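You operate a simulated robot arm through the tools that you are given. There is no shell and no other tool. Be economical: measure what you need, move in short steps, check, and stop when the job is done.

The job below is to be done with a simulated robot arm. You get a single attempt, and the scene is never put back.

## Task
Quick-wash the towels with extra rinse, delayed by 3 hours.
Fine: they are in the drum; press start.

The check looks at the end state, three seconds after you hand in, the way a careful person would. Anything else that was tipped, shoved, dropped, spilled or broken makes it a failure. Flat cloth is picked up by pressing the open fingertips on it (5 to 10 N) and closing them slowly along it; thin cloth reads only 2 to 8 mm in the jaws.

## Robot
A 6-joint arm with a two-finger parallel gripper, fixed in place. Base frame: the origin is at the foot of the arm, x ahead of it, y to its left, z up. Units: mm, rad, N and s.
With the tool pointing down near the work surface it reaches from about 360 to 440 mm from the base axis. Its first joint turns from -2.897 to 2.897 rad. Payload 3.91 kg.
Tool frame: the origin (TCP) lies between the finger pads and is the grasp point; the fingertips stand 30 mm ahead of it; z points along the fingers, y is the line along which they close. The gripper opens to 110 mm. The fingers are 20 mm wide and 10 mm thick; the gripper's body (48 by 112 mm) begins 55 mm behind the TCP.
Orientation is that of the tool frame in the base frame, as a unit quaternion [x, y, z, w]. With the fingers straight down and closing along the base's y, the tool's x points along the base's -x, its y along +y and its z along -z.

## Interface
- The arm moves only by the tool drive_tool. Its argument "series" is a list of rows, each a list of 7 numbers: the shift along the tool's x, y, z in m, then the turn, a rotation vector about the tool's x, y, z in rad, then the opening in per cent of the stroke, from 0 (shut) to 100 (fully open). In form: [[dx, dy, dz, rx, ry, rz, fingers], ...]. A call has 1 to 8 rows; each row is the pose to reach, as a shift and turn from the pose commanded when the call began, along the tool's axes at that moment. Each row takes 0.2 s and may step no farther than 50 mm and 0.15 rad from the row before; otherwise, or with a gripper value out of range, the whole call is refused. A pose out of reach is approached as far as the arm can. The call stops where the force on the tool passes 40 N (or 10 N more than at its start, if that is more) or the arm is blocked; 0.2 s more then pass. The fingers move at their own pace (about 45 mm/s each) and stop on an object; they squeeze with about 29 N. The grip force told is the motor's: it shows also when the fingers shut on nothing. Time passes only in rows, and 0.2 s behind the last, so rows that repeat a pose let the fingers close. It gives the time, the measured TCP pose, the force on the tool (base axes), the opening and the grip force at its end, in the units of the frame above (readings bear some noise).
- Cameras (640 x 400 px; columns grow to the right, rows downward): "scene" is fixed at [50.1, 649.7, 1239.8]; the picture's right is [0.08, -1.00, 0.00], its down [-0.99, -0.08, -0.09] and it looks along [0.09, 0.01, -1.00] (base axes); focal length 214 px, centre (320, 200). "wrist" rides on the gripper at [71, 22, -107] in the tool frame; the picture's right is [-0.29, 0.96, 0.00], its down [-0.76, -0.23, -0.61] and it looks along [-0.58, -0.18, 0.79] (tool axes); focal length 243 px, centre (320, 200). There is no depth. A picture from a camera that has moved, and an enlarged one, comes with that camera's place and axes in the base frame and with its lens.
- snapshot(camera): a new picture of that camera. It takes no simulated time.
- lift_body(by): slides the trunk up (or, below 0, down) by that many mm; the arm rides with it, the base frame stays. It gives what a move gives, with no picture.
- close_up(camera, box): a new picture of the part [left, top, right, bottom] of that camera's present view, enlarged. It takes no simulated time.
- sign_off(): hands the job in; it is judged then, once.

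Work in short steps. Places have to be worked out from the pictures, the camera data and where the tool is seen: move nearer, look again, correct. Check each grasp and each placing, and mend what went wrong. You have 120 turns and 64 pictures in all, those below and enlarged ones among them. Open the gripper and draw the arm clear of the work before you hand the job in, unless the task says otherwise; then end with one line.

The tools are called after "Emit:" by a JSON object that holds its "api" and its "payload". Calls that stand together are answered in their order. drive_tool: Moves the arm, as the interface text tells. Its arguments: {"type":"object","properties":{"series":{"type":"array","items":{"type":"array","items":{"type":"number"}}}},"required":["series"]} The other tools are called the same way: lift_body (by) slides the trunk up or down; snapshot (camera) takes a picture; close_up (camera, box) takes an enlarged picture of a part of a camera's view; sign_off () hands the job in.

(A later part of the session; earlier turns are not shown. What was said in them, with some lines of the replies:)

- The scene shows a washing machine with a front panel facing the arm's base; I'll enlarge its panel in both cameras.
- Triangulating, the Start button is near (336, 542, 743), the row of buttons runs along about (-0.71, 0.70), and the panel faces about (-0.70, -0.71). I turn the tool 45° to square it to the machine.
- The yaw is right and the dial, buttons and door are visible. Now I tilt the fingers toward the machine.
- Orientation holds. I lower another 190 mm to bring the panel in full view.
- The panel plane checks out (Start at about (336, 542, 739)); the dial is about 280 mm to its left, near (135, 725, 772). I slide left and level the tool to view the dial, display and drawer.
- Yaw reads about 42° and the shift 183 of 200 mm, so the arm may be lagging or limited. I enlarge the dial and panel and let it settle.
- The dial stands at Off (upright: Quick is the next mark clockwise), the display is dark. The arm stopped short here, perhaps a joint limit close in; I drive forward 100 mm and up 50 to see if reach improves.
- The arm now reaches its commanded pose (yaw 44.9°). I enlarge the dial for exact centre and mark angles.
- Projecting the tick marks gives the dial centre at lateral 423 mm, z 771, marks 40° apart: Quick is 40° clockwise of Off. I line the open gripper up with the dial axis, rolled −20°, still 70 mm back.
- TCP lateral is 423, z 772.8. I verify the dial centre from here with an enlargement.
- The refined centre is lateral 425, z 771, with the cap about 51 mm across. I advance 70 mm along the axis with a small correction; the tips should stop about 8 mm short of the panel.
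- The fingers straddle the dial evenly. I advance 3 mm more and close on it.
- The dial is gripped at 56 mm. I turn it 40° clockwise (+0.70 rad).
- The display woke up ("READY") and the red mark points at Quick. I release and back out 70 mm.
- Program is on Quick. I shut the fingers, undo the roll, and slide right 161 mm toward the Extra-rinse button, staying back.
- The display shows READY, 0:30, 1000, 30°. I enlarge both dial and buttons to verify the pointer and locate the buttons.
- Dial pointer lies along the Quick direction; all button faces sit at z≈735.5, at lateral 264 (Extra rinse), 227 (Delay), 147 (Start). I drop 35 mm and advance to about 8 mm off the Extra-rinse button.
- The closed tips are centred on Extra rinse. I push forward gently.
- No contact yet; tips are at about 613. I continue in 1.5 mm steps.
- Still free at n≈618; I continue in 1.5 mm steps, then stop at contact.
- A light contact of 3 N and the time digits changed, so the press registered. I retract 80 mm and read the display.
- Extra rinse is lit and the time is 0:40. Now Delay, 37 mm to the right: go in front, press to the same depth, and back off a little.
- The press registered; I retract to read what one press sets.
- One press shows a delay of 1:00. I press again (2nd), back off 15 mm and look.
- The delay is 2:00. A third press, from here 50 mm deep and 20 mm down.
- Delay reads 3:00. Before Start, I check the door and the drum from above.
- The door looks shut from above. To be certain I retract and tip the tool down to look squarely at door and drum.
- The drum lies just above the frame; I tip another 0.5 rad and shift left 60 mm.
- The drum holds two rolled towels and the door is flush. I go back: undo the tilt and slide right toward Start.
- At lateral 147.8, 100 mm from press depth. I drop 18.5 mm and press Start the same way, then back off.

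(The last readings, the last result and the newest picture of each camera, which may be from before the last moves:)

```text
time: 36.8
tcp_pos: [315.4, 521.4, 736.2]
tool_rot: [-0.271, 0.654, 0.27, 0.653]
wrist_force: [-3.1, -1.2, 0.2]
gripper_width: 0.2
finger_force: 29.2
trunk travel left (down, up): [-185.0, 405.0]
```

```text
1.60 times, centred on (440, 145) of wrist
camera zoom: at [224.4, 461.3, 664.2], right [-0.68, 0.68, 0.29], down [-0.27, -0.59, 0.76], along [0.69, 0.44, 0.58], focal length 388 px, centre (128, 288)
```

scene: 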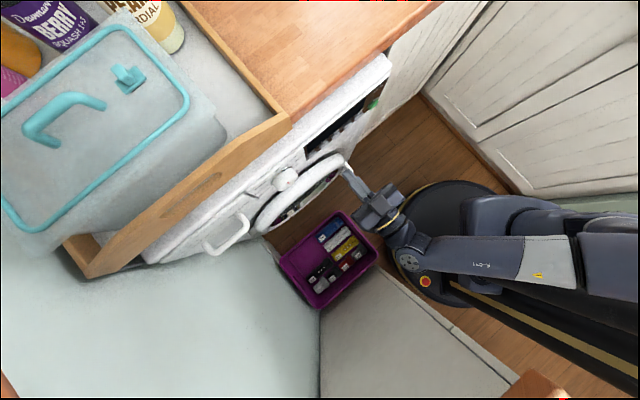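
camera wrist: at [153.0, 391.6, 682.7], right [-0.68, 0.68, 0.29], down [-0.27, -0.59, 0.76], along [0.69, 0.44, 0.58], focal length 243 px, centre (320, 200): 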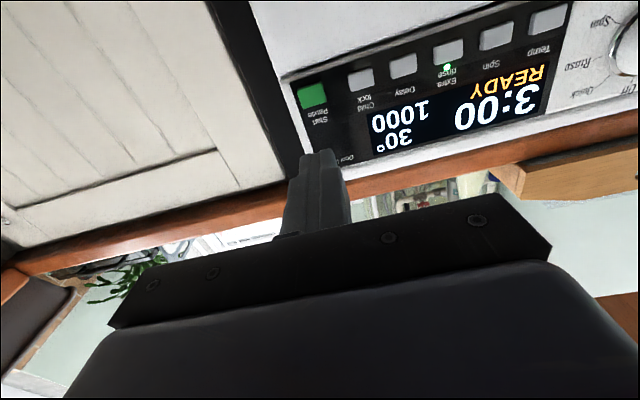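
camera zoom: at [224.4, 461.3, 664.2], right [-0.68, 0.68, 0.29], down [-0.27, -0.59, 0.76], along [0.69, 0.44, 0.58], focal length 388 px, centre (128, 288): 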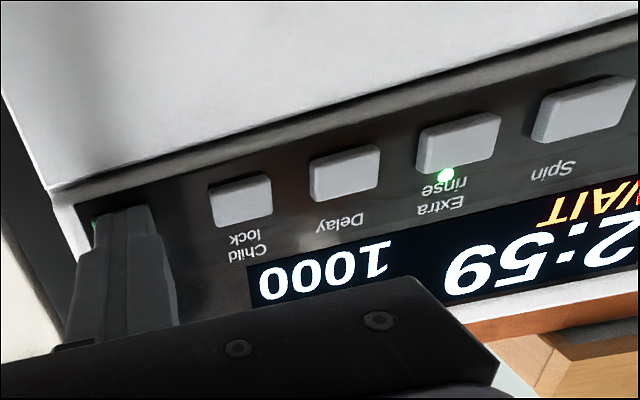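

Start took: the display shows WAIT, 2:59. I withdraw straight back and read it once more.

Emit:
{"api": "drive_tool", "payload": {"series": [[0, 0, -0.03, 0, 0, 0, 0], [0, 0, -0.07, 0, 0, 0, 0], [0, 0, -0.11, 0, 0, 0, 30], [0, 0, -0.13, 0, 0, 0, 60], [0, 0, -0.13, 0, 0, 0, 100], [0, 0, -0.13, 0, 0, 0, 100], [0, 0, -0.13, 0, 0, 0, 100]]}}

Emit:
{"api": "close_up", "payload": {"camera": "wrist", "box": [260, 0, 640, 220]}}

Emit:
{"api": "snapshot", "payload": {"camera": "scene"}}

```text
time: 38.4
tcp_pos: [223.9, 431.0, 736.6]
tool_rot: [-0.27, 0.654, 0.27, 0.653]
wrist_force: [-0.8, -0.3, -0.4]
gripper_width: 102.5
finger_force: 0.0
trunk travel left (down, up): [-185.0, 405.0]
```

```text
1.68 times, centred on (450, 110) of wrist
camera zoom: at [132.9, 369.6, 665.5], right [-0.68, 0.68, 0.29], down [-0.27, -0.59, 0.76], along [0.69, 0.44, 0.58], focal length 409 px, centre (101, 352)
```

zoom: 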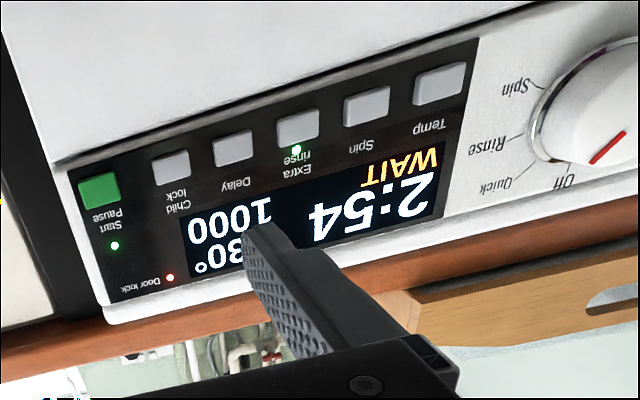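

```text
23 pictures are left
```

scene: 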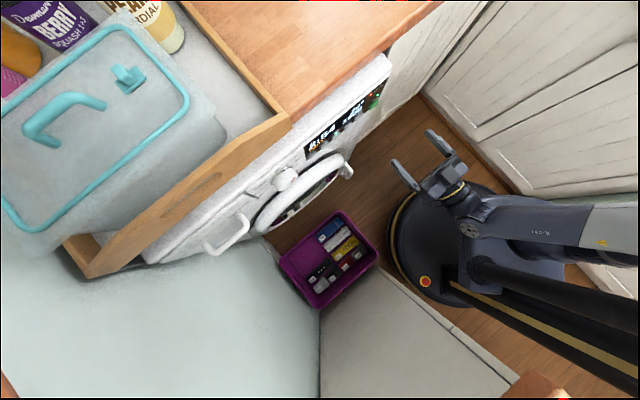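

The machine is waiting with the delay counting down, Extra rinse, Start and Door-lock lit, and the dial on Quick. The arm is clear and the gripper open, so I hand in.

Emit:
{"api": "sign_off", "payload": {}}

```text
The job is handed in.
```

The washer is started on Quick with extra rinse and a 3-hour delay; the countdown is running, the door is locked, and the arm is open and clear.
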